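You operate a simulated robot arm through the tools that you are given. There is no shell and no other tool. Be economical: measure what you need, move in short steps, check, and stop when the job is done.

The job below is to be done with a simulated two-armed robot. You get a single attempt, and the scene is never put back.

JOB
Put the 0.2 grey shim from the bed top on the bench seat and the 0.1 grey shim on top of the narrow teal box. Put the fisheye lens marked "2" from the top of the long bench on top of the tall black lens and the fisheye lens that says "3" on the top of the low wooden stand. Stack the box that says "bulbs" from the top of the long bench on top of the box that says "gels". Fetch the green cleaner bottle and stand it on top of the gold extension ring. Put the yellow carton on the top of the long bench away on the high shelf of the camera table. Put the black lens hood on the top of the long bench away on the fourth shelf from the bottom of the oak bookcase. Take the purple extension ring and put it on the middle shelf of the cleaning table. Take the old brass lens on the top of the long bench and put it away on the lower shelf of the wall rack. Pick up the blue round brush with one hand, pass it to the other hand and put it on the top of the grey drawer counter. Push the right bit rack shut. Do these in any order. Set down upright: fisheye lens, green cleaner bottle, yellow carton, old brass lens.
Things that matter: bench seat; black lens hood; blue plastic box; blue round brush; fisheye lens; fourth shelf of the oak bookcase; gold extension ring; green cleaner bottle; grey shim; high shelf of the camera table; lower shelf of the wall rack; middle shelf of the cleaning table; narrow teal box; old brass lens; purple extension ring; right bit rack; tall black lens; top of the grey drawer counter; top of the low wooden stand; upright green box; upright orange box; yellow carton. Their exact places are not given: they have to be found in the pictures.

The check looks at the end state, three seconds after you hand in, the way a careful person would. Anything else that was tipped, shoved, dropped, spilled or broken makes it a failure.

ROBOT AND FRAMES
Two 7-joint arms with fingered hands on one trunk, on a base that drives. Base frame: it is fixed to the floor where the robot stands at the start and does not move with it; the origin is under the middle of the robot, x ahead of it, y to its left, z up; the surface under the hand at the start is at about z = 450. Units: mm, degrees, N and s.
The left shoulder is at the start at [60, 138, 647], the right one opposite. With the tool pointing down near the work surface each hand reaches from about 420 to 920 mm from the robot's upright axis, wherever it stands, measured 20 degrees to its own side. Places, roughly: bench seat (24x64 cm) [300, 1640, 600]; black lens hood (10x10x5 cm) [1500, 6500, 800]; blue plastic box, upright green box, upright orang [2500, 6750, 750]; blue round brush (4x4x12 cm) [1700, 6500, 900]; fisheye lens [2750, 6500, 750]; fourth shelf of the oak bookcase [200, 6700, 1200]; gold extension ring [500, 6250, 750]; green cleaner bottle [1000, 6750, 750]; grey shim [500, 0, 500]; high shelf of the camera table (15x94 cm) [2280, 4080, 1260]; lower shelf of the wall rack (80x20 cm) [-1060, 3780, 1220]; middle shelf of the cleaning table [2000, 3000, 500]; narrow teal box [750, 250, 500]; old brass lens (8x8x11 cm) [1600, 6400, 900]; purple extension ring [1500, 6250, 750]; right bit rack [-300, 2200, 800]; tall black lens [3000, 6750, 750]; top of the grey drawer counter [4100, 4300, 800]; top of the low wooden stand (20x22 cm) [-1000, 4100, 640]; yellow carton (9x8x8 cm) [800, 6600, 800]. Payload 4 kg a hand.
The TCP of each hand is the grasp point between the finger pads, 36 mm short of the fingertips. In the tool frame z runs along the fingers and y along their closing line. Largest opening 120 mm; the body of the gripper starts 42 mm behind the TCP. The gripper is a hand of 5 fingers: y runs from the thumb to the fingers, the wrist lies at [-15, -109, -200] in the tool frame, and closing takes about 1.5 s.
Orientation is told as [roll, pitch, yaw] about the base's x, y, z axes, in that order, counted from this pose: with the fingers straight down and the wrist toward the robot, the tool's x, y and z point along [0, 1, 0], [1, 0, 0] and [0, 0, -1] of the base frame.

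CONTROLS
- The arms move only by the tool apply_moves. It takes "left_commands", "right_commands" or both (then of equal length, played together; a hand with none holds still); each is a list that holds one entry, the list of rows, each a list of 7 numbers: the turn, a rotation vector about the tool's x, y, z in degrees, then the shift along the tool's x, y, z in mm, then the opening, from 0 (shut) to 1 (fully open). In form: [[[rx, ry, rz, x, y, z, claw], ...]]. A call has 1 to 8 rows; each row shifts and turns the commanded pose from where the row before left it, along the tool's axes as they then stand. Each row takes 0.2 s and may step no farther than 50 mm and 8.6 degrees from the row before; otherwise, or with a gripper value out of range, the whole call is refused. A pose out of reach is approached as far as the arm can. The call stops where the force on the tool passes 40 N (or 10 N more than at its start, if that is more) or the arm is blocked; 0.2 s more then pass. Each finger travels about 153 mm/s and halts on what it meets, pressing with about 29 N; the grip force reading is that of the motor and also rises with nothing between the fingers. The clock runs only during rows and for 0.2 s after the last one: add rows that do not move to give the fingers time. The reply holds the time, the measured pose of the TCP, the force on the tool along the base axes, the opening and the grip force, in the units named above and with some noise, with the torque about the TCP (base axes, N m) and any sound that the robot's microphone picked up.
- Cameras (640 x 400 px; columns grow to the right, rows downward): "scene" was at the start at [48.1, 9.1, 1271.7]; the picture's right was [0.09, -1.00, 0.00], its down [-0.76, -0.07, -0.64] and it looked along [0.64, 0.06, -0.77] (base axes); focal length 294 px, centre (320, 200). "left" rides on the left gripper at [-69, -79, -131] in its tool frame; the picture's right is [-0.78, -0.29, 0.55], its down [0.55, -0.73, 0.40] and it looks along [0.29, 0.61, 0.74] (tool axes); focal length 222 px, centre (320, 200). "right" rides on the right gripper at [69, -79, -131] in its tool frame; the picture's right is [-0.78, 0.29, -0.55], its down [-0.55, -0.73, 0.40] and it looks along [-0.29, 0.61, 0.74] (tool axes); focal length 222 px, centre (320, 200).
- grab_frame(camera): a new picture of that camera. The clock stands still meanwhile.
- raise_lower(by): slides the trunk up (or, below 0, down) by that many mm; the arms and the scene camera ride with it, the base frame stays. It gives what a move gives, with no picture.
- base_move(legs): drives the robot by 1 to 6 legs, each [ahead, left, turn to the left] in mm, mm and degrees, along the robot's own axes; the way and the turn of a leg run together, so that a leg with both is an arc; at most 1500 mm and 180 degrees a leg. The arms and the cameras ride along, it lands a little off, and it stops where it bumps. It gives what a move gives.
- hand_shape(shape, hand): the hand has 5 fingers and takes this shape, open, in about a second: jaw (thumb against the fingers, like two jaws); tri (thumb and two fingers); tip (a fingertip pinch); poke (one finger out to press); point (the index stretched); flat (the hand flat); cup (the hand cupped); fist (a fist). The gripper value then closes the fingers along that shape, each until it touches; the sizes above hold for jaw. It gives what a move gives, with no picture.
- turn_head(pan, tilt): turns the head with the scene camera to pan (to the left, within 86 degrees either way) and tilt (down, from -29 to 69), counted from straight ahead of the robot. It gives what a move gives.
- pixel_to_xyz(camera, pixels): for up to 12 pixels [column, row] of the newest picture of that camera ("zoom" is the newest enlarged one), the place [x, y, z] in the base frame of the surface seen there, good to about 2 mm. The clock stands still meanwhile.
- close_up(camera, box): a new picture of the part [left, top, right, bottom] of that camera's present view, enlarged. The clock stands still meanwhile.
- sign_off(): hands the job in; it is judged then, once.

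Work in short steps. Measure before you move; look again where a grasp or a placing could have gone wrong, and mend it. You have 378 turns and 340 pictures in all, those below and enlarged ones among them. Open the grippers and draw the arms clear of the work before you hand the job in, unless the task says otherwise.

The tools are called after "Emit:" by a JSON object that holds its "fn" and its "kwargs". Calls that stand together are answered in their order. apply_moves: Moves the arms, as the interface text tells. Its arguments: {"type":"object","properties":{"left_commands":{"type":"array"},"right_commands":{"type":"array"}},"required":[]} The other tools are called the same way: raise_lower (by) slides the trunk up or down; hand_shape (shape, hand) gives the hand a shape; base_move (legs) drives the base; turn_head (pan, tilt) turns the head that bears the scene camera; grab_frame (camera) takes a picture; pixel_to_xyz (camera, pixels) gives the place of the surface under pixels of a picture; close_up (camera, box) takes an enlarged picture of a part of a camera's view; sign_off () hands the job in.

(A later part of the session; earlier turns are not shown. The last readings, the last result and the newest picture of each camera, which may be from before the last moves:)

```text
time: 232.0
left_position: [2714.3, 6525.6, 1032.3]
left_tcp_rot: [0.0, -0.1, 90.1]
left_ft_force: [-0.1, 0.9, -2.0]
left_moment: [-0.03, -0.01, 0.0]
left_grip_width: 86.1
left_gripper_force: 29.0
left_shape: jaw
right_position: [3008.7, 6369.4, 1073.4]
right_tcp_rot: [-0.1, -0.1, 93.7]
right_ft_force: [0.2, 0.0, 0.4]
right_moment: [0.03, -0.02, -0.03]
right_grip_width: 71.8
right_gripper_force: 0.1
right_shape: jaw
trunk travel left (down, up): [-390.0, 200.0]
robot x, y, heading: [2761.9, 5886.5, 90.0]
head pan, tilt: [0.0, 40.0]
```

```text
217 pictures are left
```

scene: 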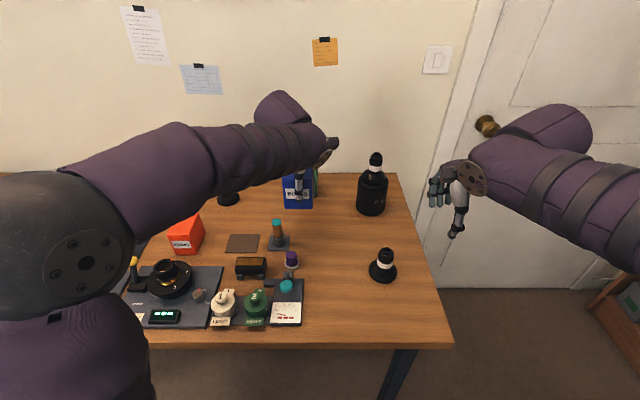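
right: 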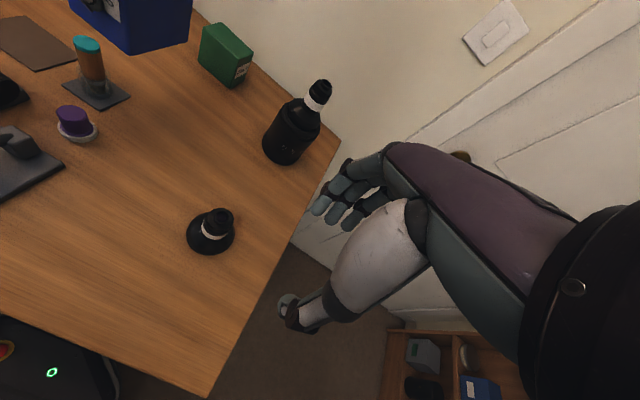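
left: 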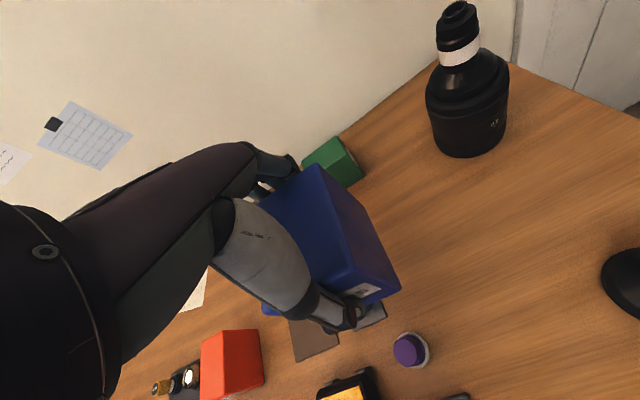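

Emit:
{"fn": "close_up", "kwargs": {"camera": "right", "box": [180, 10, 270, 100]}}

Emit:
{"fn": "pixel_to_xyz", "kwargs": {"camera": "zoom", "pixels": [[160, 105], [272, 90], [505, 250], [395, 325], [200, 130], [330, 160], [430, 230], [380, 290], [290, 230], [230, 120]]}}

```text
4.44 times, centred on (225, 55) of right
```

zoom: 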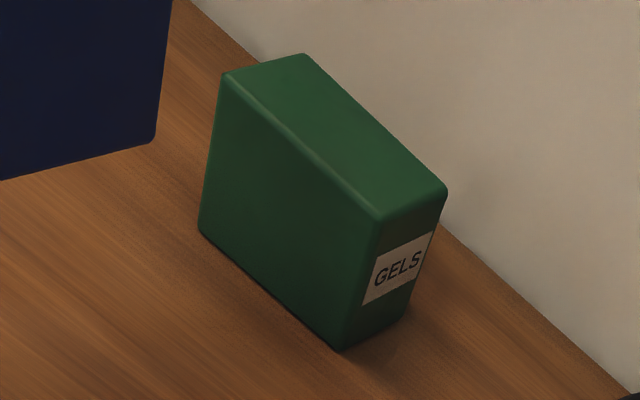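

```text
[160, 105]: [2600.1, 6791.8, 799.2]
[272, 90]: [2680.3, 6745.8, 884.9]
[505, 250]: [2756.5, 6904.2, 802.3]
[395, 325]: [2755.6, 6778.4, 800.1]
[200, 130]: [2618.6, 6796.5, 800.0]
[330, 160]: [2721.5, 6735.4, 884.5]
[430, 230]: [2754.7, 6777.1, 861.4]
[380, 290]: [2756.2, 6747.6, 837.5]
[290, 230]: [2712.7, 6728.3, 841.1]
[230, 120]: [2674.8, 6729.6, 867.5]
```

Emit:
{"fn": "pixel_to_xyz", "kwargs": {"camera": "zoom", "pixels": [[230, 78], [303, 60], [440, 190], [380, 212], [340, 140], [300, 75], [400, 175]]}}

```text
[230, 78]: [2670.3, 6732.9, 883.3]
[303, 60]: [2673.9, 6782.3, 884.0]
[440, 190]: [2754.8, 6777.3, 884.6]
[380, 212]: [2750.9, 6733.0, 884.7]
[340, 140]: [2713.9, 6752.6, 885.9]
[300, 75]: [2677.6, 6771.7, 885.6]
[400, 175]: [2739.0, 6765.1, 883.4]
```

Green top: centre (2712.5,6757), z 885.5. I move the base ahead 60 for reach, then carry the box over, in line behind.

Emit:
{"fn": "base_move", "kwargs": {"legs": [[60, 0, 0]]}}

```text
time: 233.0
left_position: [2713.0, 6586.1, 1031.2]
left_tcp_rot: [-0.1, 0.1, 90.1]
left_ft_force: [-0.4, 0.1, -2.3]
left_moment: [-0.03, 0.01, 0.0]
left_grip_width: 86.0
left_gripper_force: 29.1
left_shape: jaw
right_position: [3006.8, 6430.2, 1072.7]
right_tcp_rot: [0.0, 0.0, 93.6]
right_ft_force: [0.1, 0.7, -1.0]
right_moment: [-0.05, -0.03, 0.0]
right_grip_width: 71.9
right_gripper_force: 0.1
right_shape: jaw
trunk travel left (down, up): [-390.0, 200.0]
robot x, y, heading: [2765.5, 5952.4, 90.3]
head pan, tilt: [0.0, 40.0]
```

Emit:
{"fn": "apply_moves", "kwargs": {"left_commands": [[[0, 0, 0, 0, 42.7, 12, 0.5], [0, 0, 0, 0, 42.7, 14, 0.5], [0, 0, 0, 0, 42.7, 14, 0.5], [0, 0, 0, 0, 42.7, 12, 0.5]]]}}

Emit:
{"fn": "grab_frame", "kwargs": {"camera": "right"}}

Emit:
{"fn": "close_up", "kwargs": {"camera": "scene", "box": [240, 100, 400, 240]}}

```text
time: 234.0
left_position: [2714.6, 6755.4, 976.2]
left_tcp_rot: [-0.1, 0.2, 90.0]
left_ft_force: [-0.1, 0.1, -2.9]
left_moment: [-0.01, 0.01, -0.02]
left_grip_width: 85.8
left_gripper_force: 28.8
left_shape: jaw
right_position: [3008.4, 6430.0, 1072.7]
right_tcp_rot: [0.0, 0.1, 93.6]
right_ft_force: [-0.2, 0.2, 0.5]
right_moment: [-0.03, 0.01, -0.02]
right_grip_width: 71.9
right_gripper_force: 0.0
right_shape: jaw
trunk travel left (down, up): [-390.0, 200.0]
robot x, y, heading: [2766.1, 5949.5, 90.2]
head pan, tilt: [0.0, 40.0]
```

```text
215 pictures are left
```

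right: 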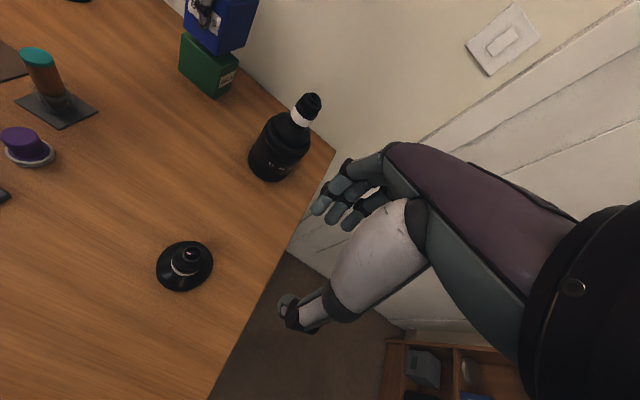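

```text
2.86 times, centred on (320, 170) of scene
```

zoom: 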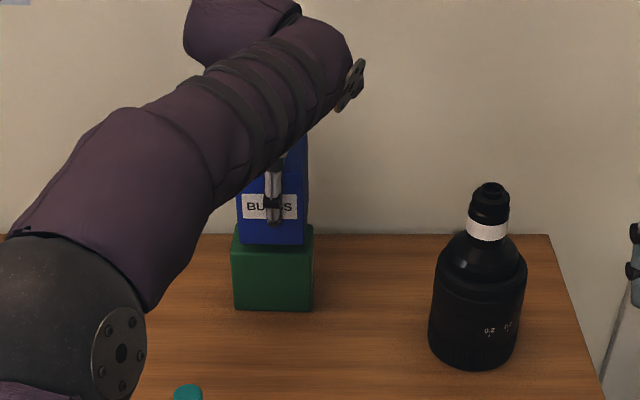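

Well centred. Lower 22 mm in diminishing steps.

Emit:
{"fn": "apply_moves", "kwargs": {"left_commands": [[[0, 0, 0, 2, 1.5, 12, 0.5], [0, 0, 0, 0, 0, 6, 0.5], [0, 0, 0, 0, 0, 2, 0.5], [0, 0, 0, 0, 0, 1, 0.5]]]}}

```text
time: 235.0
left_position: [2712.5, 6757.2, 957.8]
left_tcp_rot: [0.0, 0.2, 90.2]
left_ft_force: [0.4, 0.4, -2.1]
left_moment: [-0.03, 0.02, -0.02]
left_grip_width: 85.6
left_gripper_force: 28.9
left_shape: jaw
right_position: [3007.2, 6428.7, 1073.5]
right_tcp_rot: [0.0, 0.0, 93.5]
right_ft_force: [1.0, 0.0, -0.5]
right_moment: [0.02, 0.01, -0.03]
right_grip_width: 71.9
right_gripper_force: 0.0
right_shape: jaw
trunk travel left (down, up): [-390.0, 200.0]
robot x, y, heading: [2765.8, 5949.4, 90.0]
head pan, tilt: [0.0, 40.0]
```

Emit:
{"fn": "apply_moves", "kwargs": {"left_commands": [[[0, 0, 0, 0, 0, 2, 0.5], [0, 0, 0, 0, 0, 1, 0.5]]]}}

```text
time: 235.6
left_position: [2712.1, 6757.0, 955.0]
left_tcp_rot: [0.0, 0.2, 90.2]
left_ft_force: [0.2, -0.5, -3.2]
left_moment: [0.03, 0.03, -0.02]
left_grip_width: 85.9
left_gripper_force: 28.9
left_shape: jaw
right_position: [3008.3, 6429.7, 1073.3]
right_tcp_rot: [0.0, 0.0, 93.7]
right_ft_force: [0.7, 0.1, -0.6]
right_moment: [-0.05, 0.0, 0.01]
right_grip_width: 71.7
right_gripper_force: 0.0
right_shape: jaw
trunk travel left (down, up): [-390.0, 200.0]
robot x, y, heading: [2761.0, 5946.5, 89.9]
head pan, tilt: [0.0, 40.0]
```

Emit:
{"fn": "apply_moves", "kwargs": {"left_commands": [[[0, 0, 0, 0, 0, 1, 0.5], [0, 0, 0, 0, 0, 1, 0.5]]]}}

```text
time: 236.2
left_position: [2711.6, 6758.5, 954.0]
left_tcp_rot: [0.0, 0.0, 90.1]
left_ft_force: [-0.2, -0.1, -0.6]
left_moment: [0.01, 0.07, -0.01]
left_grip_width: 85.9
left_gripper_force: 28.9
left_shape: jaw
right_position: [3007.8, 6428.2, 1074.2]
right_tcp_rot: [0.0, 0.0, 93.6]
right_ft_force: [0.4, 0.2, 0.5]
right_moment: [-0.02, 0.04, -0.02]
right_grip_width: 71.9
right_gripper_force: 0.1
right_shape: jaw
trunk travel left (down, up): [-390.0, 200.0]
robot x, y, heading: [2766.8, 5947.6, 90.1]
head pan, tilt: [0.0, 40.0]
```

Touching. Release and rise straight up.

Emit:
{"fn": "apply_moves", "kwargs": {"left_commands": [[[0, 0, 0, 0, 0, 0.7, 0.5], [0, 0, 0, 0, 0, 0, 0.8], [0, 0, 0, 0, 0, 0, 0.95], [0, 0, 0, 0, 0, 0, 0.95], [0, 0, 0, 0, 0, -30, 0.95], [0, 0, 0, 0, 0, -45, 0.95], [0, 0, 0, 0, -40, -10, 0.95], [0, 0, 0, 0, -40, 0, 0.95]]]}}

Emit:
{"fn": "close_up", "kwargs": {"camera": "scene", "box": [200, 100, 420, 290]}}

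Emit:
{"fn": "close_up", "kwargs": {"camera": "right", "box": [130, 0, 290, 110]}}

```text
time: 238.0
left_position: [2710.5, 6677.0, 1037.1]
left_tcp_rot: [0.0, 0.1, 90.0]
left_ft_force: [-0.5, -0.1, 0.2]
left_moment: [0.01, 0.02, 0.01]
left_grip_width: 114.0
left_gripper_force: 0.1
left_shape: jaw
right_position: [3007.2, 6427.7, 1073.7]
right_tcp_rot: [0.0, 0.0, 93.6]
right_ft_force: [0.0, -0.5, -0.3]
right_moment: [0.02, 0.01, 0.01]
right_grip_width: 71.9
right_gripper_force: 0.1
right_shape: jaw
trunk travel left (down, up): [-390.0, 200.0]
robot x, y, heading: [2762.7, 5950.8, 89.9]
head pan, tilt: [0.0, 40.0]
```

```text
2.11 times, centred on (310, 195) of scene
```

zoom: 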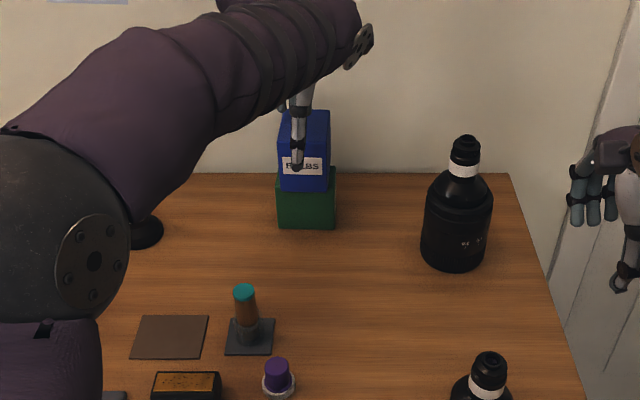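

```text
3.64 times, centred on (210, 55) of right
```

zoom: 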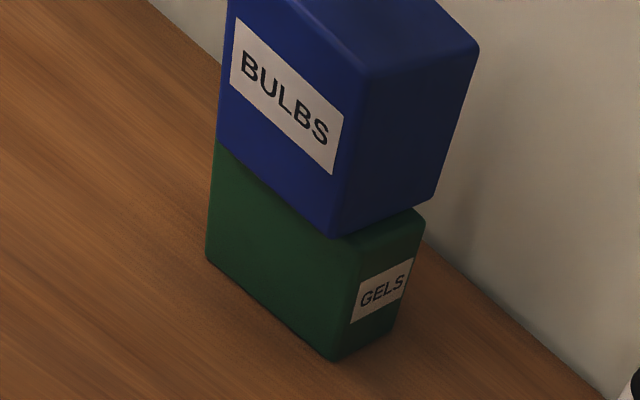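

Bulbs stands on gels. Retract and drive left to pick fisheye "3" with the right hand.

Emit:
{"fn": "apply_moves", "kwargs": {"left_commands": [[[0, 0, 0, 0, -45, -10, 0.95], [0, 0, 0, 0, -45, -10, 0.95], [0, 0, 0, 0, -45, -10, 0.95], [0, 0, 0, 0, -45, -10, 0.95], [0, 0, 0, 0, -45, -10, 0.95]]]}}

Emit:
{"fn": "base_move", "kwargs": {"legs": [[-60, 0, 0], [0, 430, 0]]}}

Emit:
{"fn": "turn_head", "kwargs": {"pan": -10, "tilt": 45}}

Emit:
{"fn": "grab_frame", "kwargs": {"camera": "scene"}}

```text
time: 239.2
left_position: [2711.2, 6451.5, 1088.5]
left_tcp_rot: [0.0, 0.0, 90.2]
left_ft_force: [-0.6, -0.6, 0.4]
left_moment: [0.01, 0.02, -0.04]
left_grip_width: 113.9
left_gripper_force: 0.0
left_shape: jaw
right_position: [3006.6, 6428.0, 1074.4]
right_tcp_rot: [0.0, -0.1, 93.7]
right_ft_force: [-0.8, -0.1, 0.4]
right_moment: [-0.01, 0.0, -0.01]
right_grip_width: 72.0
right_gripper_force: 0.0
right_shape: jaw
trunk travel left (down, up): [-390.0, 200.0]
robot x, y, heading: [2766.7, 5951.0, 90.2]
head pan, tilt: [0.0, 40.0]
```

```text
time: 242.4
left_position: [2280.4, 6394.4, 1087.0]
left_tcp_rot: [0.0, 0.0, 89.9]
left_ft_force: [-0.9, 0.5, 0.3]
left_moment: [-0.02, 0.0, 0.01]
left_grip_width: 113.9
left_gripper_force: 0.1
left_shape: jaw
right_position: [2575.2, 6370.2, 1074.0]
right_tcp_rot: [0.1, 0.0, 93.4]
right_ft_force: [0.0, 0.2, 0.0]
right_moment: [0.02, 0.0, -0.02]
right_grip_width: 72.0
right_gripper_force: 0.0
right_shape: jaw
trunk travel left (down, up): [-390.0, 200.0]
robot x, y, heading: [2330.7, 5893.7, 89.7]
head pan, tilt: [0.0, 40.0]
```

```text
time: 243.1
left_position: [2279.5, 6394.4, 1087.9]
left_tcp_rot: [0.0, 0.1, 89.9]
left_ft_force: [0.0, 0.2, 0.1]
left_moment: [0.02, 0.01, 0.0]
left_grip_width: 114.0
left_gripper_force: 0.0
left_shape: jaw
right_position: [2575.7, 6369.6, 1073.5]
right_tcp_rot: [-0.1, -0.1, 93.5]
right_ft_force: [0.4, -0.2, 0.1]
right_moment: [-0.01, 0.02, 0.0]
right_grip_width: 71.8
right_gripper_force: 0.1
right_shape: jaw
trunk travel left (down, up): [-390.0, 200.0]
robot x, y, heading: [2331.1, 5889.1, 89.7]
head pan, tilt: [-10.0, 45.0]
```

```text
211 pictures are left
```

scene: 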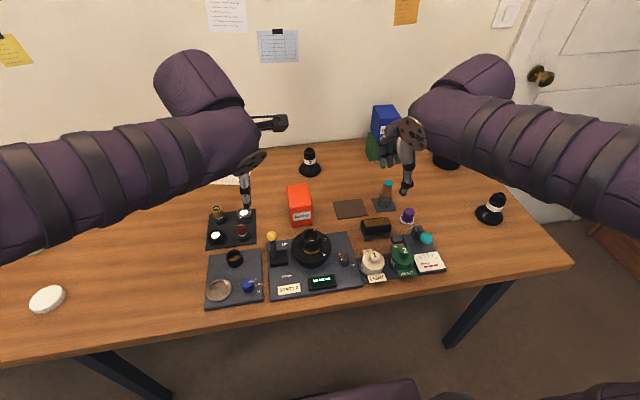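

Fisheye 3 centre (2450,6719). Move the right hand over it while descending.

Emit:
{"fn": "apply_moves", "kwargs": {"right_commands": [[[0, 0, 0, 12.9, 44.5, 13.5, 0.7], [0, 0, 0, 12.9, 44.5, 13.5, 0.7], [0, 0, 0, 12.9, 44.5, 13.5, 0.7], [0, 0, 0, 12.9, 44.5, 13.5, 0.7], [0, 0, 0, 12.9, 44.5, 13.5, 0.7], [0, 0, 0, 12.9, 44.5, 13.5, 0.7], [0, 0, 0, 12.9, 44.5, 13.5, 0.7], [0, 0, 0, 12.9, 44.5, 13.5, 0.7]]]}}

Emit:
{"fn": "grab_frame", "kwargs": {"camera": "right"}}

```text
time: 244.9
left_position: [2280.7, 6395.1, 1087.3]
left_tcp_rot: [-0.1, 0.1, 89.9]
left_ft_force: [0.5, 1.1, -0.1]
left_moment: [-0.02, -0.03, 0.0]
left_grip_width: 113.9
left_gripper_force: 0.1
left_shape: jaw
right_position: [2451.6, 6721.8, 963.9]
right_tcp_rot: [0.0, 0.1, 93.5]
right_ft_force: [0.2, 0.2, -0.7]
right_moment: [0.01, 0.02, 0.0]
right_grip_width: 84.0
right_gripper_force: 0.0
right_shape: jaw
trunk travel left (down, up): [-390.0, 200.0]
robot x, y, heading: [2335.5, 5889.5, 89.6]
head pan, tilt: [-10.0, 45.0]
```

```text
210 pictures are left
```

right: 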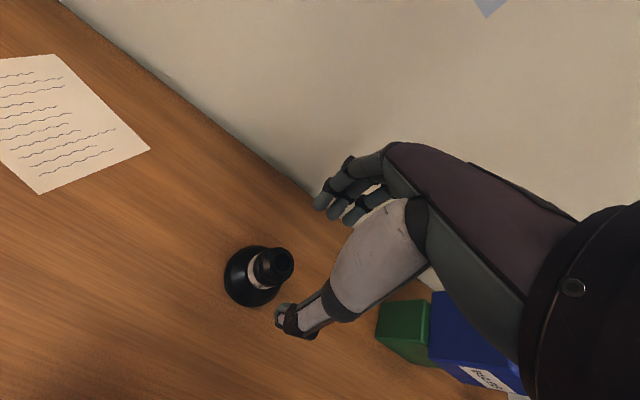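

Aligned. Descend, close, lift.

Emit:
{"fn": "apply_moves", "kwargs": {"right_commands": [[[0, 0, 0, 0, -1, 40, 0.7], [0, 0, 0, 0, 0, 39, 0.7], [0, 0, 0, 0, 0, 0, 0.3], [0, 0, 0, 0, 0, 0, 0.15], [0, 0, 0, 0, 0, 0, 0.15], [0, 0, 0, 0, 0, 0, 0.15]]]}}

Emit:
{"fn": "apply_moves", "kwargs": {"right_commands": [[[0, 0, 0, 0, 0, -20, 0.15], [0, 0, 0, 0, -10, -45, 0.15], [0, 0, 0, 0, -30, -38, 0.15], [0, 0, 0, 0, -45, -20, 0.15], [0, 0, 0, 0, -45, -20, 0.15], [0, 0, 0, 0, -45, -20, 0.15], [0, 0, 0, -5, -45, -20, 0.15], [0, 0, 0, -5, -45, -20, 0.15]]]}}

Emit:
{"fn": "grab_frame", "kwargs": {"camera": "right"}}

```text
time: 246.3
left_position: [2281.7, 6395.1, 1087.4]
left_tcp_rot: [0.1, 0.0, 89.9]
left_ft_force: [0.1, 0.2, -0.2]
left_moment: [0.0, 0.0, 0.04]
left_grip_width: 114.0
left_gripper_force: 0.0
left_shape: jaw
right_position: [2450.1, 6718.6, 883.6]
right_tcp_rot: [0.0, 0.0, 93.3]
right_ft_force: [0.6, -0.2, 0.4]
right_moment: [0.0, -0.07, 0.03]
right_grip_width: 29.1
right_gripper_force: 28.5
right_shape: jaw
trunk travel left (down, up): [-390.0, 200.0]
robot x, y, heading: [2333.6, 5891.4, 89.5]
head pan, tilt: [-10.0, 45.0]
```

```text
time: 248.1
left_position: [2281.2, 6393.8, 1086.7]
left_tcp_rot: [0.0, 0.1, 89.9]
left_ft_force: [-0.7, 1.2, -0.2]
left_moment: [0.05, 0.03, -0.02]
left_grip_width: 113.9
left_gripper_force: 0.1
left_shape: jaw
right_position: [2477.4, 6452.9, 1088.2]
right_tcp_rot: [-0.1, 0.0, 93.3]
right_ft_force: [-0.8, -0.5, -1.5]
right_moment: [0.02, 0.0, 0.0]
right_grip_width: 28.8
right_gripper_force: 29.1
right_shape: jaw
trunk travel left (down, up): [-390.0, 200.0]
robot x, y, heading: [2330.9, 5892.3, 90.0]
head pan, tilt: [-10.0, 45.0]
```

```text
209 pictures are left
```

right: 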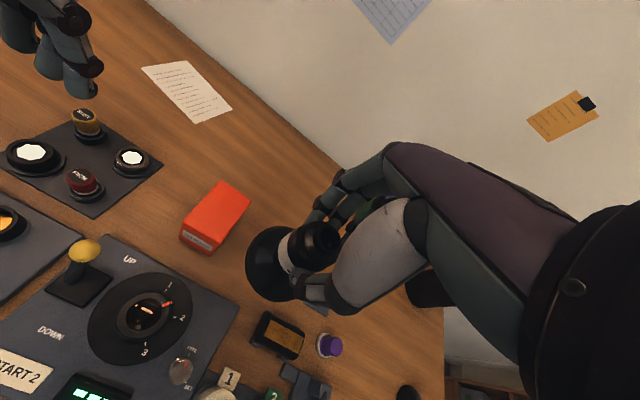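

Held. Drive left 640 to the brass lens.

Emit:
{"fn": "base_move", "kwargs": {"legs": [[0, 640, 0]]}}

Emit:
{"fn": "turn_head", "kwargs": {"pan": 0, "tilt": 50}}

Emit:
{"fn": "grab_frame", "kwargs": {"camera": "scene"}}

```text
time: 251.7
left_position: [1634.1, 6395.7, 1087.4]
left_tcp_rot: [0.0, 0.0, 90.0]
left_ft_force: [-0.7, 0.1, -0.8]
left_moment: [-0.01, 0.0, -0.01]
left_grip_width: 113.9
left_gripper_force: 0.1
left_shape: jaw
right_position: [1829.5, 6454.2, 1088.6]
right_tcp_rot: [0.0, 0.0, 93.6]
right_ft_force: [0.2, -0.1, -2.3]
right_moment: [-0.01, 0.01, -0.01]
right_grip_width: 28.8
right_gripper_force: 29.2
right_shape: jaw
trunk travel left (down, up): [-390.0, 200.0]
robot x, y, heading: [1686.0, 5895.4, 89.7]
head pan, tilt: [-10.0, 45.0]
```

```text
time: 252.4
left_position: [1635.7, 6394.8, 1087.7]
left_tcp_rot: [-0.1, -0.1, 90.1]
left_ft_force: [0.4, 0.3, -0.3]
left_moment: [-0.01, -0.01, -0.02]
left_grip_width: 114.1
left_gripper_force: 0.0
left_shape: jaw
right_position: [1829.7, 6456.2, 1088.9]
right_tcp_rot: [0.0, -0.1, 93.6]
right_ft_force: [-0.6, -0.4, -1.9]
right_moment: [0.0, 0.01, 0.05]
right_grip_width: 28.7
right_gripper_force: 29.2
right_shape: jaw
trunk travel left (down, up): [-390.0, 200.0]
robot x, y, heading: [1690.4, 5888.6, 89.9]
head pan, tilt: [0.0, 50.0]
```

```text
208 pictures are left
```

scene: 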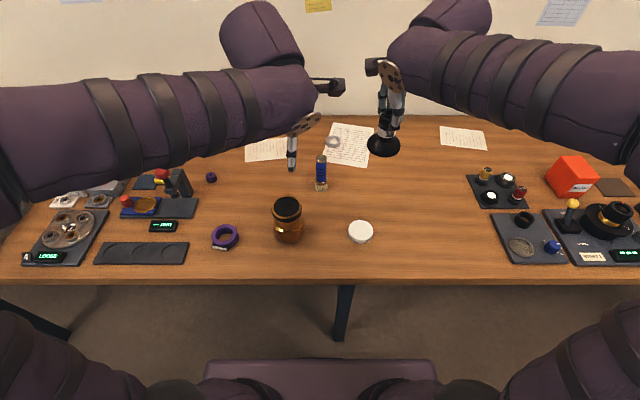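

Emit:
{"fn": "close_up", "kwargs": {"camera": "scene", "box": [260, 185, 315, 250]}}

Emit:
{"fn": "pixel_to_xyz", "kwargs": {"camera": "zoom", "pixels": [[180, 130], [400, 130], [320, 85], [330, 200], [190, 260], [390, 260], [310, 280], [350, 350], [180, 330], [430, 300], [300, 200]]}}

```text
6.15 times, centred on (288, 218) of scene
```

zoom: 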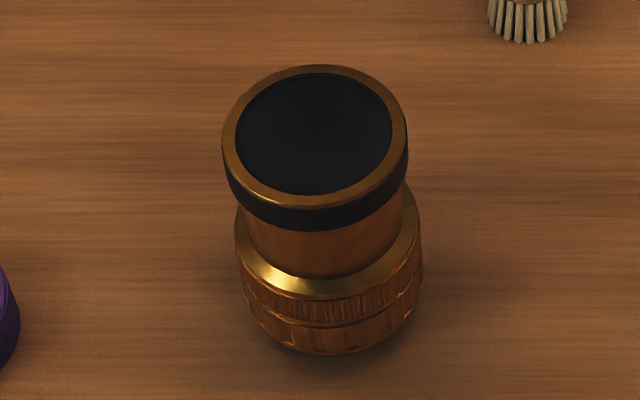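

```text
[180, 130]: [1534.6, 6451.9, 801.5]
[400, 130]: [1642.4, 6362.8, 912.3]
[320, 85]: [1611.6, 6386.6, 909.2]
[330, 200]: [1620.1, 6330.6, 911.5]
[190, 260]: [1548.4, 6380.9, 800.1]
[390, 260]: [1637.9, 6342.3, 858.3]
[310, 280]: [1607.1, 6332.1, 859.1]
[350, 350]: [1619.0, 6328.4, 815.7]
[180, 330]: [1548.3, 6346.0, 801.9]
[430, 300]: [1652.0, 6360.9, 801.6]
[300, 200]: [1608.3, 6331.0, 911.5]
```

Brass: centre (1611,6361), rim r≈31.5 at z 890–911. Go over it and down to ~960.

Emit:
{"fn": "apply_moves", "kwargs": {"left_commands": [[[0, 0, 0, 24.7, -33.8, 0, 0.9], [0, 0, 0, 0, 0, 45, 0.9], [0, 0, 0, 0, 0, 45, 0.9], [0, 0, 0, 0, 0, 30, 0.9]]]}}

Emit:
{"fn": "grab_frame", "kwargs": {"camera": "left"}}

```text
time: 253.4
left_position: [1610.1, 6360.5, 967.3]
left_tcp_rot: [-0.1, 0.1, 90.0]
left_ft_force: [-0.8, 0.1, 0.2]
left_moment: [0.03, 0.0, 0.02]
left_grip_width: 108.2
left_gripper_force: 0.0
left_shape: jaw
right_position: [1829.9, 6456.0, 1088.3]
right_tcp_rot: [0.0, 0.0, 93.6]
right_ft_force: [-0.1, 0.2, -1.8]
right_moment: [-0.01, 0.01, -0.04]
right_grip_width: 28.9
right_gripper_force: 29.3
right_shape: jaw
trunk travel left (down, up): [-390.0, 200.0]
robot x, y, heading: [1686.4, 5887.9, 89.9]
head pan, tilt: [0.0, 50.0]
```

```text
206 pictures are left
```

left: 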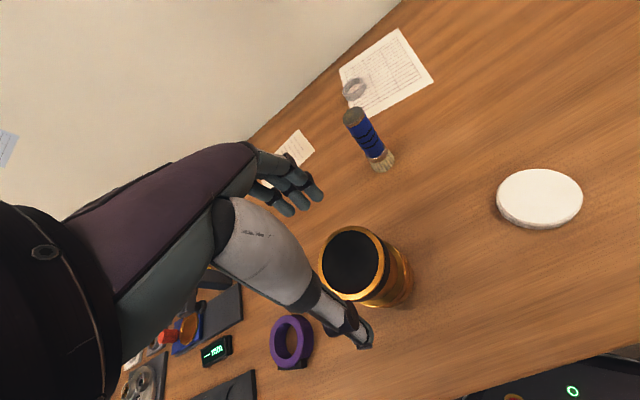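

Aligned. Descend to 899, close, lift.

Emit:
{"fn": "apply_moves", "kwargs": {"left_commands": [[[0, 0, 0, -1, 0, 40, 0.9], [0, 0, 0, 0, 0, 28, 0.9], [0, 0, 0, 0, 0, 0, 0.5], [0, 0, 0, 0, 0, 0, 0.35], [0, 0, 0, 0, 0, 0, 0.35], [0, 0, 0, 0, 0, 0, 0.35]]]}}

Emit:
{"fn": "apply_moves", "kwargs": {"left_commands": [[[0, 0, 0, 0, 0, -20, 0.35], [0, 0, 0, 0, 0, -45, 0.35], [0, 0, 0, 0, 0, -45, 0.35], [0, 0, 0, 0, 0, -45, 0.35]]]}}

Emit:
{"fn": "grab_frame", "kwargs": {"camera": "left"}}

```text
time: 254.8
left_position: [1611.7, 6362.4, 901.7]
left_tcp_rot: [0.0, 0.1, 90.1]
left_ft_force: [0.0, 0.2, 0.1]
left_moment: [-0.02, 0.0, -0.01]
left_grip_width: 55.7
left_gripper_force: 29.5
left_shape: jaw
right_position: [1829.8, 6456.0, 1088.4]
right_tcp_rot: [0.0, 0.0, 93.6]
right_ft_force: [0.5, -0.2, -0.5]
right_moment: [-0.03, -0.01, -0.02]
right_grip_width: 28.8
right_gripper_force: 29.5
right_shape: jaw
trunk travel left (down, up): [-390.0, 200.0]
robot x, y, heading: [1688.4, 5890.5, 90.0]
head pan, tilt: [0.0, 50.0]
```

```text
time: 255.8
left_position: [1609.9, 6361.6, 1056.3]
left_tcp_rot: [0.0, 0.1, 90.1]
left_ft_force: [0.3, -0.5, -3.4]
left_moment: [-0.03, 0.01, 0.0]
left_grip_width: 55.9
left_gripper_force: 29.3
left_shape: jaw
right_position: [1830.6, 6456.1, 1088.4]
right_tcp_rot: [0.1, 0.0, 93.6]
right_ft_force: [-0.2, -0.2, -2.3]
right_moment: [0.0, 0.0, 0.0]
right_grip_width: 28.9
right_gripper_force: 29.0
right_shape: jaw
trunk travel left (down, up): [-390.0, 200.0]
robot x, y, heading: [1687.4, 5893.5, 90.2]
head pan, tilt: [0.0, 50.0]
```

```text
205 pictures are left
```

left: 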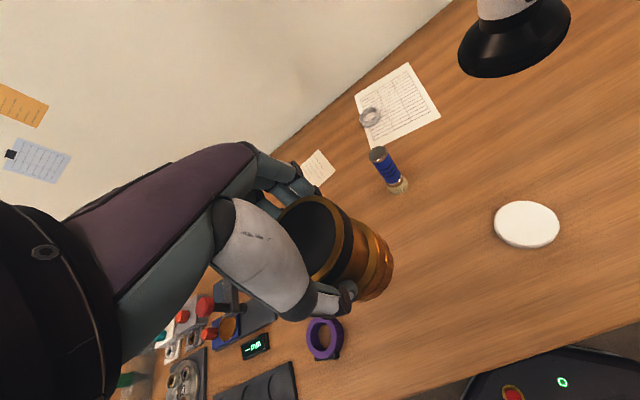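

Both held. Drive: back 450, left 1500, back 1450, then turn left 90° to face the wall rack and stand.

Emit:
{"fn": "base_move", "kwargs": {"legs": [[-450, 0, 0], [0, 1480, 0], [-1430, 0, 0], [0, 0, 90]]}}

Emit:
{"fn": "turn_head", "kwargs": {"pan": 0, "tilt": 15}}

Emit:
{"fn": "grab_frame", "kwargs": {"camera": "scene"}}

```text
time: 275.8
left_position: [-244.2, 3961.1, 1055.9]
left_tcp_rot: [0.0, 0.1, 179.9]
left_ft_force: [-0.9, -0.5, -3.5]
left_moment: [-0.01, -0.03, -0.01]
left_grip_width: 55.2
left_gripper_force: 29.0
left_shape: jaw
right_position: [-337.5, 4181.3, 1088.7]
right_tcp_rot: [0.0, 0.0, -176.5]
right_ft_force: [-0.3, 0.2, -1.7]
right_moment: [0.01, 0.02, 0.0]
right_grip_width: 28.3
right_gripper_force: 28.7
right_shape: jaw
trunk travel left (down, up): [-390.0, 200.0]
robot x, y, heading: [227.5, 4034.2, 179.9]
head pan, tilt: [0.0, 50.0]
```

```text
time: 276.8
left_position: [-244.0, 3961.6, 1055.4]
left_tcp_rot: [0.0, 0.2, 179.9]
left_ft_force: [-0.1, 0.6, -3.9]
left_moment: [0.02, -0.05, 0.0]
left_grip_width: 55.6
left_gripper_force: 29.2
left_shape: jaw
right_position: [-336.7, 4181.2, 1087.9]
right_tcp_rot: [0.0, 0.1, -176.6]
right_ft_force: [-0.1, 0.0, -2.1]
right_moment: [-0.01, -0.01, 0.03]
right_grip_width: 28.7
right_gripper_force: 29.2
right_shape: jaw
trunk travel left (down, up): [-390.0, 200.0]
robot x, y, heading: [227.6, 4035.3, 179.8]
head pan, tilt: [0.0, 15.0]
```

```text
204 pictures are left
```

scene: 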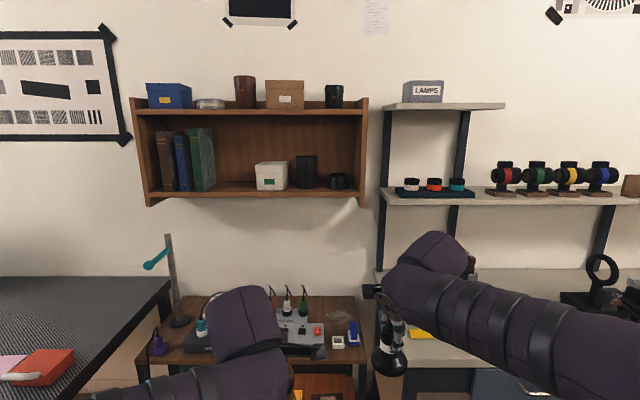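

The wooden wall rack is ahead, its lower shelf at row ~190. I look down for the low wooden stand.

Emit:
{"fn": "turn_head", "kwargs": {"pan": 0, "tilt": 35}}

Emit:
{"fn": "grab_frame", "kwargs": {"camera": "scene"}}

Emit:
{"fn": "pixel_to_xyz", "kwargs": {"camera": "scene", "pixels": [[340, 180], [325, 230], [300, 160], [335, 210], [350, 160], [240, 170], [320, 270], [200, 150], [300, 60], [355, 65], [250, 60], [400, 250]]}}

```text
time: 277.6
left_position: [-244.7, 3962.2, 1055.7]
left_tcp_rot: [0.0, 0.2, 179.9]
left_ft_force: [0.4, -0.2, -3.1]
left_moment: [0.03, 0.0, 0.03]
left_grip_width: 55.7
left_gripper_force: 29.2
left_shape: jaw
right_position: [-338.3, 4182.6, 1086.8]
right_tcp_rot: [0.0, 0.1, -176.6]
right_ft_force: [0.1, -0.3, -1.6]
right_moment: [0.0, -0.02, -0.02]
right_grip_width: 28.9
right_gripper_force: 28.8
right_shape: jaw
trunk travel left (down, up): [-390.0, 200.0]
robot x, y, heading: [228.3, 4038.6, 179.7]
head pan, tilt: [0.0, 35.0]
```

```text
203 pictures are left
```

scene: 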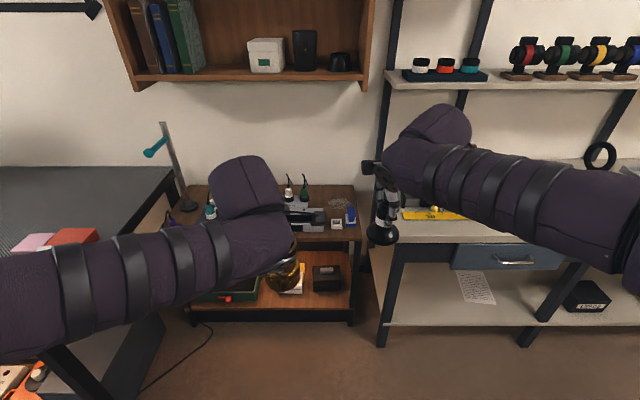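

```text
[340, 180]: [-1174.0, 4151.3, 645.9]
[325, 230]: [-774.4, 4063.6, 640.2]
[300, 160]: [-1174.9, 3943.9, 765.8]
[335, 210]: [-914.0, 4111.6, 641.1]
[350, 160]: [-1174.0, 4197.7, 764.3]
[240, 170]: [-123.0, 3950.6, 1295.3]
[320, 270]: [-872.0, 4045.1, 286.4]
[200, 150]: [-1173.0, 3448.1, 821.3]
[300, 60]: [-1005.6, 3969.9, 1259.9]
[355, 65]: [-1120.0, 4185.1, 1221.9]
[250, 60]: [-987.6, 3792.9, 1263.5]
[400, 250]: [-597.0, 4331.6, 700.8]
```

Emit:
{"fn": "close_up", "kwargs": {"camera": "scene", "box": [270, 160, 400, 260]}}

Emit:
{"fn": "turn_head", "kwargs": {"pan": 0, "tilt": 10}}

Emit:
{"fn": "close_up", "kwargs": {"camera": "scene", "box": [120, 80, 380, 240]}}

Emit:
{"fn": "pixel_to_xyz", "kwargs": {"camera": "zoom", "pixels": [[70, 315], [560, 300], [240, 300], [300, 295], [340, 290], [420, 300], [270, 300], [300, 180], [300, 85], [100, 120], [560, 290], [470, 300]]}}

```text
4.00 times, centred on (335, 210) of scene
```

zoom: 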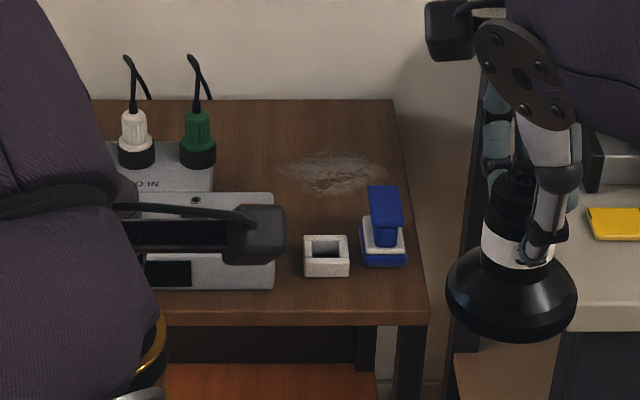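

```text
time: 278.5
left_position: [-244.5, 3962.1, 1054.2]
left_tcp_rot: [0.1, 0.1, 179.8]
left_ft_force: [-0.4, -0.7, -4.4]
left_moment: [0.03, 0.01, 0.03]
left_grip_width: 55.6
left_gripper_force: 28.9
left_shape: jaw
right_position: [-336.7, 4181.7, 1088.7]
right_tcp_rot: [0.0, 0.1, -176.6]
right_ft_force: [-0.4, 0.4, -1.0]
right_moment: [-0.01, -0.02, -0.01]
right_grip_width: 28.7
right_gripper_force: 28.0
right_shape: jaw
trunk travel left (down, up): [-390.0, 200.0]
robot x, y, heading: [225.1, 4039.5, 180.1]
head pan, tilt: [0.0, 10.0]
```

```text
2.46 times, centred on (250, 160) of scene
```

zoom: 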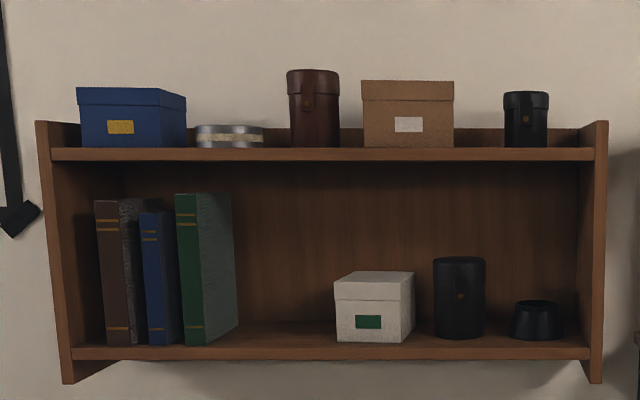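

```text
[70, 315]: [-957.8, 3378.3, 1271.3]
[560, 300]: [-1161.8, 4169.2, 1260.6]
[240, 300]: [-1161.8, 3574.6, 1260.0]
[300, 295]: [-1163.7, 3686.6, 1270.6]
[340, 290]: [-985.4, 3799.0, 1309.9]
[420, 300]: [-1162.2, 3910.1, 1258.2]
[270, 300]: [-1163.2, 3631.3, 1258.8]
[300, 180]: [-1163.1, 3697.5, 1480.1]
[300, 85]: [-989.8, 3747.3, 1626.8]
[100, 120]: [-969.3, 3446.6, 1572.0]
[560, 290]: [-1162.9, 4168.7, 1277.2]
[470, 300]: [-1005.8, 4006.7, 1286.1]
```

Stand top is z≈641, free near (-1000,4100). Wall-rack lower shelf gap is y 3590–3790. Stand first: raise the left arm, lower the trunk, then drive nearer.

Emit:
{"fn": "apply_moves", "kwargs": {"left_commands": [[[0, 0, 0, 0, 0, -48, 0.35], [0, 0, 0, 0, 0, -48, 0.35], [0, 0, 0, 0, 0, -48, 0.35]]]}}

Emit:
{"fn": "raise_lower", "kwargs": {"by": -220}}

Emit:
{"fn": "base_move", "kwargs": {"legs": [[480, 0, 0]]}}

Emit:
{"fn": "turn_head", "kwargs": {"pan": -5, "tilt": 45}}

Emit:
{"fn": "grab_frame", "kwargs": {"camera": "scene"}}

Emit:
{"fn": "grab_frame", "kwargs": {"camera": "right"}}

```text
time: 279.3
left_position: [-244.9, 3961.6, 1200.1]
left_tcp_rot: [0.0, 0.3, 179.8]
left_ft_force: [-0.4, -1.1, -3.6]
left_moment: [-0.01, 0.02, 0.03]
left_grip_width: 55.3
left_gripper_force: 29.1
left_shape: jaw
right_position: [-336.9, 4181.9, 1088.2]
right_tcp_rot: [0.0, 0.1, -176.5]
right_ft_force: [0.2, 0.7, -1.1]
right_moment: [-0.03, 0.0, -0.01]
right_grip_width: 28.6
right_gripper_force: 28.4
right_shape: jaw
trunk travel left (down, up): [-390.0, 200.0]
robot x, y, heading: [231.7, 4035.6, 179.8]
head pan, tilt: [0.0, 10.0]
```

```text
time: 281.7
left_position: [-243.6, 3962.3, 980.8]
left_tcp_rot: [0.0, 0.1, 180.0]
left_ft_force: [-0.4, 0.6, -4.5]
left_moment: [0.04, -0.02, 0.03]
left_grip_width: 55.7
left_gripper_force: 28.3
left_shape: jaw
right_position: [-337.5, 4181.3, 869.3]
right_tcp_rot: [0.0, -0.1, -176.6]
right_ft_force: [0.6, 1.2, -2.2]
right_moment: [-0.01, 0.01, 0.03]
right_grip_width: 28.6
right_gripper_force: 28.9
right_shape: jaw
trunk travel left (down, up): [-170.0, 420.0]
robot x, y, heading: [229.6, 4036.5, 179.9]
head pan, tilt: [0.0, 10.0]
```

```text
time: 284.5
left_position: [-721.5, 3967.9, 980.2]
left_tcp_rot: [-0.1, 0.1, 179.5]
left_ft_force: [-0.2, 0.0, -4.3]
left_moment: [-0.01, 0.02, 0.03]
left_grip_width: 55.6
left_gripper_force: 29.4
left_shape: jaw
right_position: [-813.1, 4188.8, 869.0]
right_tcp_rot: [0.0, 0.0, -177.0]
right_ft_force: [-0.4, -0.8, -2.0]
right_moment: [-0.01, 0.02, 0.0]
right_grip_width: 28.7
right_gripper_force: 29.2
right_shape: jaw
trunk travel left (down, up): [-170.0, 420.0]
robot x, y, heading: [-251.0, 4043.2, 179.4]
head pan, tilt: [0.0, 10.0]
```

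```text
time: 285.5
left_position: [-722.1, 3968.4, 980.4]
left_tcp_rot: [0.0, 0.1, 179.5]
left_ft_force: [0.4, 0.3, -3.3]
left_moment: [0.0, 0.03, 0.02]
left_grip_width: 55.8
left_gripper_force: 29.1
left_shape: jaw
right_position: [-812.0, 4188.7, 868.4]
right_tcp_rot: [0.0, 0.1, -176.9]
right_ft_force: [0.6, 0.1, -1.9]
right_moment: [0.03, 0.02, 0.01]
right_grip_width: 28.4
right_gripper_force: 29.1
right_shape: jaw
trunk travel left (down, up): [-170.0, 420.0]
robot x, y, heading: [-247.6, 4040.4, 179.4]
head pan, tilt: [-5.0, 45.0]
```

```text
200 pictures are left
```

scene: 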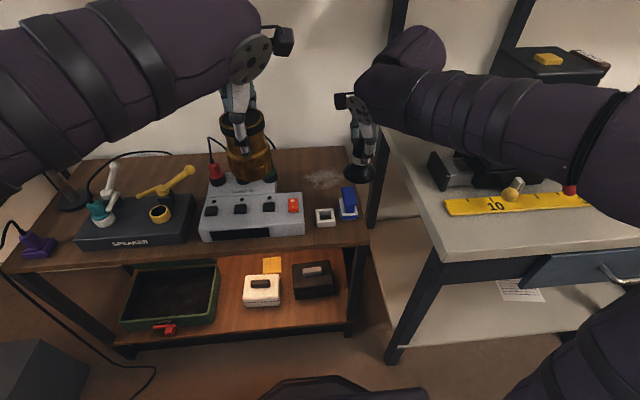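

```text
199 pictures are left
```

right: 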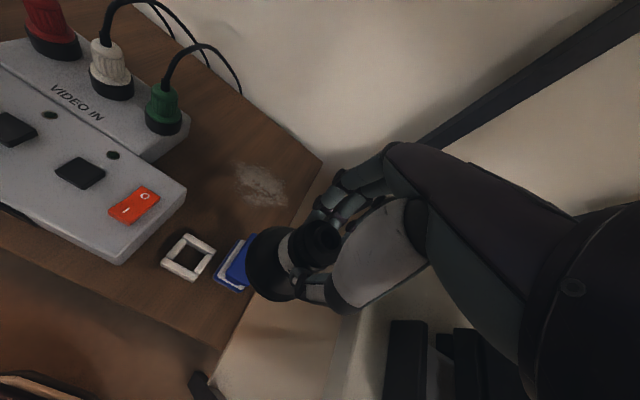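

I measure the free region's borders on the stand.

Emit:
{"fn": "pixel_to_xyz", "kwargs": {"camera": "right", "pixels": [[260, 185], [240, 170], [285, 200], [318, 165], [260, 235], [215, 220], [187, 190], [200, 155], [225, 205], [190, 130], [250, 120], [290, 215]]}}

```text
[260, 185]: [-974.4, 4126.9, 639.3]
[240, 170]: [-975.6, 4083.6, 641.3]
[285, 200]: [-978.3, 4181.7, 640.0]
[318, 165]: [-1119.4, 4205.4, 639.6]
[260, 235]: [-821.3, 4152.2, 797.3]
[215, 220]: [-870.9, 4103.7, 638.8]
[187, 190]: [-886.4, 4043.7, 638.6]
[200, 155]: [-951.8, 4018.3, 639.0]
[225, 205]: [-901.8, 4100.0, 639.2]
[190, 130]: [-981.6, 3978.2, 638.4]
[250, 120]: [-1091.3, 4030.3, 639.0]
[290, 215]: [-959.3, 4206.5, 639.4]
```

Place at (-1045,4085), clear of the dust patch and cables. Move over it.

Emit:
{"fn": "apply_moves", "kwargs": {"right_commands": [[[0, 0, 0, 15.2, 39.7, 0, 0.15], [0, 0, 0, 15.2, 39.7, 0, 0.15], [0, 0, 0, 15.2, 39.7, 0, 0.15], [0, 0, 0, 15.2, 39.7, 0, 0.15], [0, 0, 0, 15.2, 39.7, 0, 0.15], [0, 0, 0, 15.2, 39.7, 0, 0.15], [0, 0, 0, 0, 0, 45, 0.15], [0, 0, 0, 0, 0, 45, 0.15]]]}}

Emit:
{"fn": "grab_frame", "kwargs": {"camera": "right"}}

Emit:
{"fn": "grab_frame", "kwargs": {"camera": "scene"}}

```text
time: 287.3
left_position: [-722.4, 3968.5, 979.5]
left_tcp_rot: [0.0, 0.1, 179.5]
left_ft_force: [0.1, -0.3, -3.5]
left_moment: [0.0, 0.0, 0.0]
left_grip_width: 55.8
left_gripper_force: 29.6
left_shape: jaw
right_position: [-1044.9, 4085.9, 778.0]
right_tcp_rot: [0.0, -0.2, -177.0]
right_ft_force: [0.2, -1.1, -1.7]
right_moment: [0.01, 0.0, -0.03]
right_grip_width: 28.4
right_gripper_force: 28.9
right_shape: jaw
trunk travel left (down, up): [-170.0, 420.0]
robot x, y, heading: [-250.1, 4040.1, 179.5]
head pan, tilt: [-5.0, 45.0]
```

```text
198 pictures are left
```

right: 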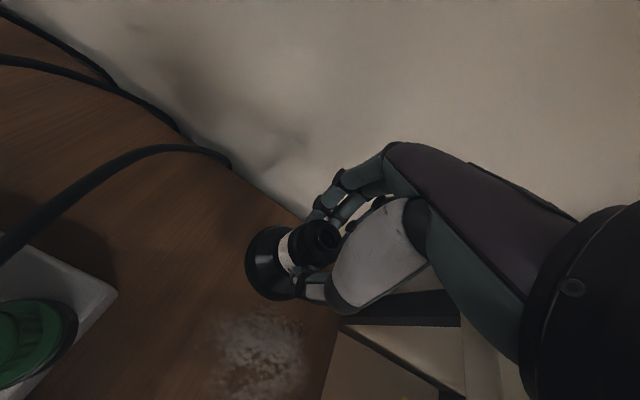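

```text
197 pictures are left
```

scene: 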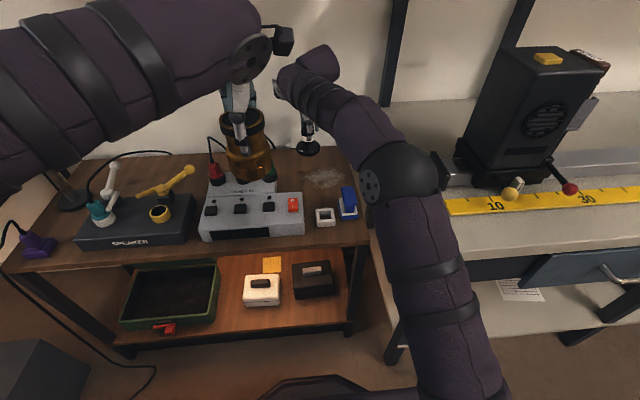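

Lower 56 mm.

Emit:
{"fn": "apply_moves", "kwargs": {"right_commands": [[[0, 0, 0, 0, 0, 30, 0.15], [0, 0, 0, 0, 0, 18, 0.15], [0, 0, 0, 0, 0, 4, 0.15], [0, 0, 0, 0, 0, 2, 0.15], [0, 0, 0, 0, 0, 1, 0.15]]]}}

```text
time: 288.5
left_position: [-722.3, 3968.9, 980.4]
left_tcp_rot: [0.0, 0.1, 179.5]
left_ft_force: [-0.8, -0.3, -3.2]
left_moment: [0.0, -0.02, 0.0]
left_grip_width: 55.8
left_gripper_force: 28.8
left_shape: jaw
right_position: [-1046.3, 4085.1, 724.2]
right_tcp_rot: [0.1, -0.1, -177.0]
right_ft_force: [1.5, 1.0, 4.7]
right_moment: [0.0, 0.07, 0.01]
right_grip_width: 28.7
right_gripper_force: 28.8
right_shape: jaw
trunk travel left (down, up): [-170.0, 420.0]
robot x, y, heading: [-252.0, 4040.6, 179.4]
head pan, tilt: [-5.0, 45.0]
```

Contact (4.7 N). Release, rise, and retract the right hand.

Emit:
{"fn": "apply_moves", "kwargs": {"right_commands": [[[0, 0, 0, 0, 0, 0, 0.3], [0, 0, 0, 0, 0, 0, 0.5], [0, 0, 0, 0, 0, 0, 0.6], [0, 0, 0, 0, 0, -30, 0.6], [0, 0, 0, 0, 0, -45, 0.6], [0, 0, 0, 0, 0, -45, 0.6], [0, 0, 0, -15, -45, 0, 0.6], [0, 0, 0, -15, -45, 0, 0.6]]]}}

Emit:
{"fn": "apply_moves", "kwargs": {"right_commands": [[[0, 0, 0, -15, -45, 0, 0.6], [0, 0, 0, -15, -45, 0, 0.6], [0, 0, 0, -15, -45, 0, 0.6], [0, 0, 0, -15, -45, 0, 0.6], [0, 0, 0, -15, -45, 0, 0.6], [0, 0, 0, -10, -45, 0, 0.6]]]}}

Emit:
{"fn": "grab_frame", "kwargs": {"camera": "scene"}}

```text
time: 290.3
left_position: [-722.6, 3969.2, 980.8]
left_tcp_rot: [0.0, 0.0, 179.5]
left_ft_force: [-0.9, 0.4, -2.7]
left_moment: [0.01, 0.01, -0.01]
left_grip_width: 55.5
left_gripper_force: 28.9
left_shape: jaw
right_position: [-955.3, 4119.4, 844.3]
right_tcp_rot: [0.1, 0.0, -177.1]
right_ft_force: [0.7, -0.2, 0.3]
right_moment: [-0.02, -0.02, 0.01]
right_grip_width: 72.0
right_gripper_force: 0.1
right_shape: jaw
trunk travel left (down, up): [-170.0, 420.0]
robot x, y, heading: [-246.5, 4040.7, 179.3]
head pan, tilt: [-5.0, 45.0]
```

```text
time: 291.7
left_position: [-722.0, 3967.9, 981.0]
left_tcp_rot: [0.0, 0.1, 179.5]
left_ft_force: [-0.5, 0.0, -4.4]
left_moment: [0.0, -0.01, 0.03]
left_grip_width: 55.5
left_gripper_force: 29.0
left_shape: jaw
right_position: [-692.9, 4221.3, 840.4]
right_tcp_rot: [0.1, 0.0, -177.1]
right_ft_force: [-0.1, 0.0, 0.4]
right_moment: [0.01, 0.0, -0.01]
right_grip_width: 71.7
right_gripper_force: 0.1
right_shape: jaw
trunk travel left (down, up): [-170.0, 420.0]
robot x, y, heading: [-245.5, 4038.7, 179.5]
head pan, tilt: [-5.0, 45.0]
```

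```text
196 pictures are left
```

scene: 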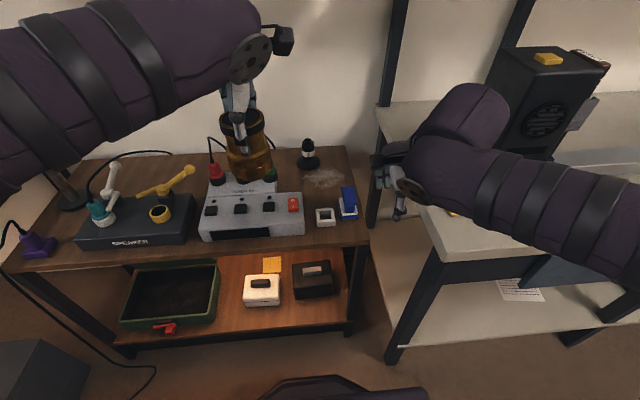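

Fisheye 3 stands on the stand. Now raise the trunk fully and shift left 150 for the wall rack.

Emit:
{"fn": "raise_lower", "kwargs": {"by": 420}}

Emit:
{"fn": "base_move", "kwargs": {"legs": [[0, 150, 0.5]]}}

Emit:
{"fn": "turn_head", "kwargs": {"pan": 10, "tilt": 15}}

Emit:
{"fn": "grab_frame", "kwargs": {"camera": "scene"}}

```text
refused: 420 is not a number from -400 to 400
```

```text
time: 293.1
left_position: [-721.5, 3811.8, 979.3]
left_tcp_rot: [0.0, 0.0, -179.9]
left_ft_force: [-0.3, -0.1, -3.5]
left_moment: [0.0, -0.02, -0.03]
left_grip_width: 55.7
left_gripper_force: 29.0
left_shape: jaw
right_position: [-696.6, 4064.9, 840.7]
right_tcp_rot: [0.0, 0.0, -176.2]
right_ft_force: [-0.6, 0.1, -0.2]
right_moment: [-0.01, -0.05, 0.01]
right_grip_width: 71.9
right_gripper_force: 0.0
right_shape: jaw
trunk travel left (down, up): [-170.0, 420.0]
robot x, y, heading: [-251.8, 3889.6, -179.9]
head pan, tilt: [-5.0, 45.0]
```

```text
time: 294.0
left_position: [-720.9, 3810.9, 980.2]
left_tcp_rot: [0.0, 0.1, -179.8]
left_ft_force: [0.0, -0.6, -3.4]
left_moment: [0.01, -0.02, -0.02]
left_grip_width: 55.5
left_gripper_force: 29.1
left_shape: jaw
right_position: [-697.8, 4063.2, 841.6]
right_tcp_rot: [0.0, 0.0, -176.2]
right_ft_force: [0.4, -0.6, -0.3]
right_moment: [0.0, 0.02, 0.0]
right_grip_width: 71.8
right_gripper_force: 0.0
right_shape: jaw
trunk travel left (down, up): [-170.0, 420.0]
robot x, y, heading: [-251.2, 3890.7, -179.9]
head pan, tilt: [10.0, 15.0]
```

```text
195 pictures are left
```

scene: 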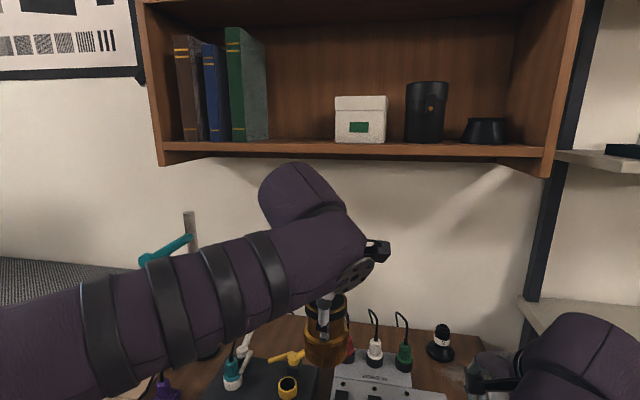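

Hand is about 180 mm in front of the rack, so raising is safe. Raise 400.

Emit:
{"fn": "raise_lower", "kwargs": {"by": 400}}

Emit:
{"fn": "turn_head", "kwargs": {"pan": 10, "tilt": 20}}

Emit:
{"fn": "grab_frame", "kwargs": {"camera": "scene"}}

```text
time: 297.9
left_position: [-721.2, 3811.7, 1379.5]
left_tcp_rot: [0.0, 0.2, -179.8]
left_ft_force: [-0.1, 0.4, -3.5]
left_moment: [0.01, -0.02, -0.02]
left_grip_width: 55.5
left_gripper_force: 29.2
left_shape: jaw
right_position: [-696.2, 4063.9, 1242.5]
right_tcp_rot: [0.0, 0.0, -176.1]
right_ft_force: [0.1, -0.4, 0.2]
right_moment: [-0.01, -0.01, -0.02]
right_grip_width: 72.0
right_gripper_force: 0.0
right_shape: jaw
trunk travel left (down, up): [-570.0, 20.0]
robot x, y, heading: [-252.0, 3890.3, -179.7]
head pan, tilt: [10.0, 15.0]
```

```text
time: 298.5
left_position: [-721.9, 3812.0, 1380.1]
left_tcp_rot: [-0.1, 0.1, -179.8]
left_ft_force: [-0.6, -0.3, -3.8]
left_moment: [0.02, -0.02, 0.01]
left_grip_width: 55.6
left_gripper_force: 28.8
left_shape: jaw
right_position: [-697.4, 4064.3, 1240.9]
right_tcp_rot: [-0.1, -0.1, -176.2]
right_ft_force: [0.1, 0.1, 0.0]
right_moment: [0.02, 0.0, -0.04]
right_grip_width: 71.9
right_gripper_force: 0.1
right_shape: jaw
trunk travel left (down, up): [-570.0, 20.0]
robot x, y, heading: [-248.1, 3889.1, -179.9]
head pan, tilt: [10.0, 20.0]
```

```text
194 pictures are left
```

scene: 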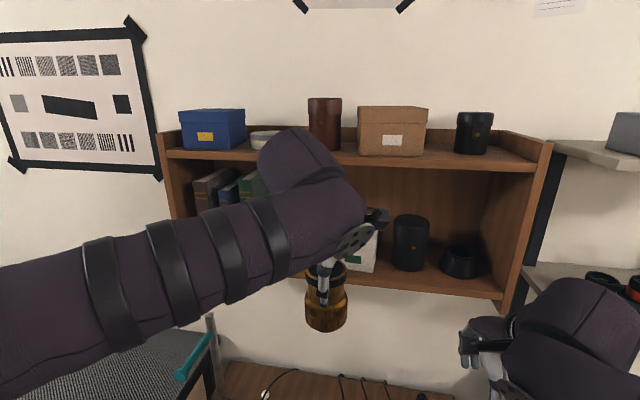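

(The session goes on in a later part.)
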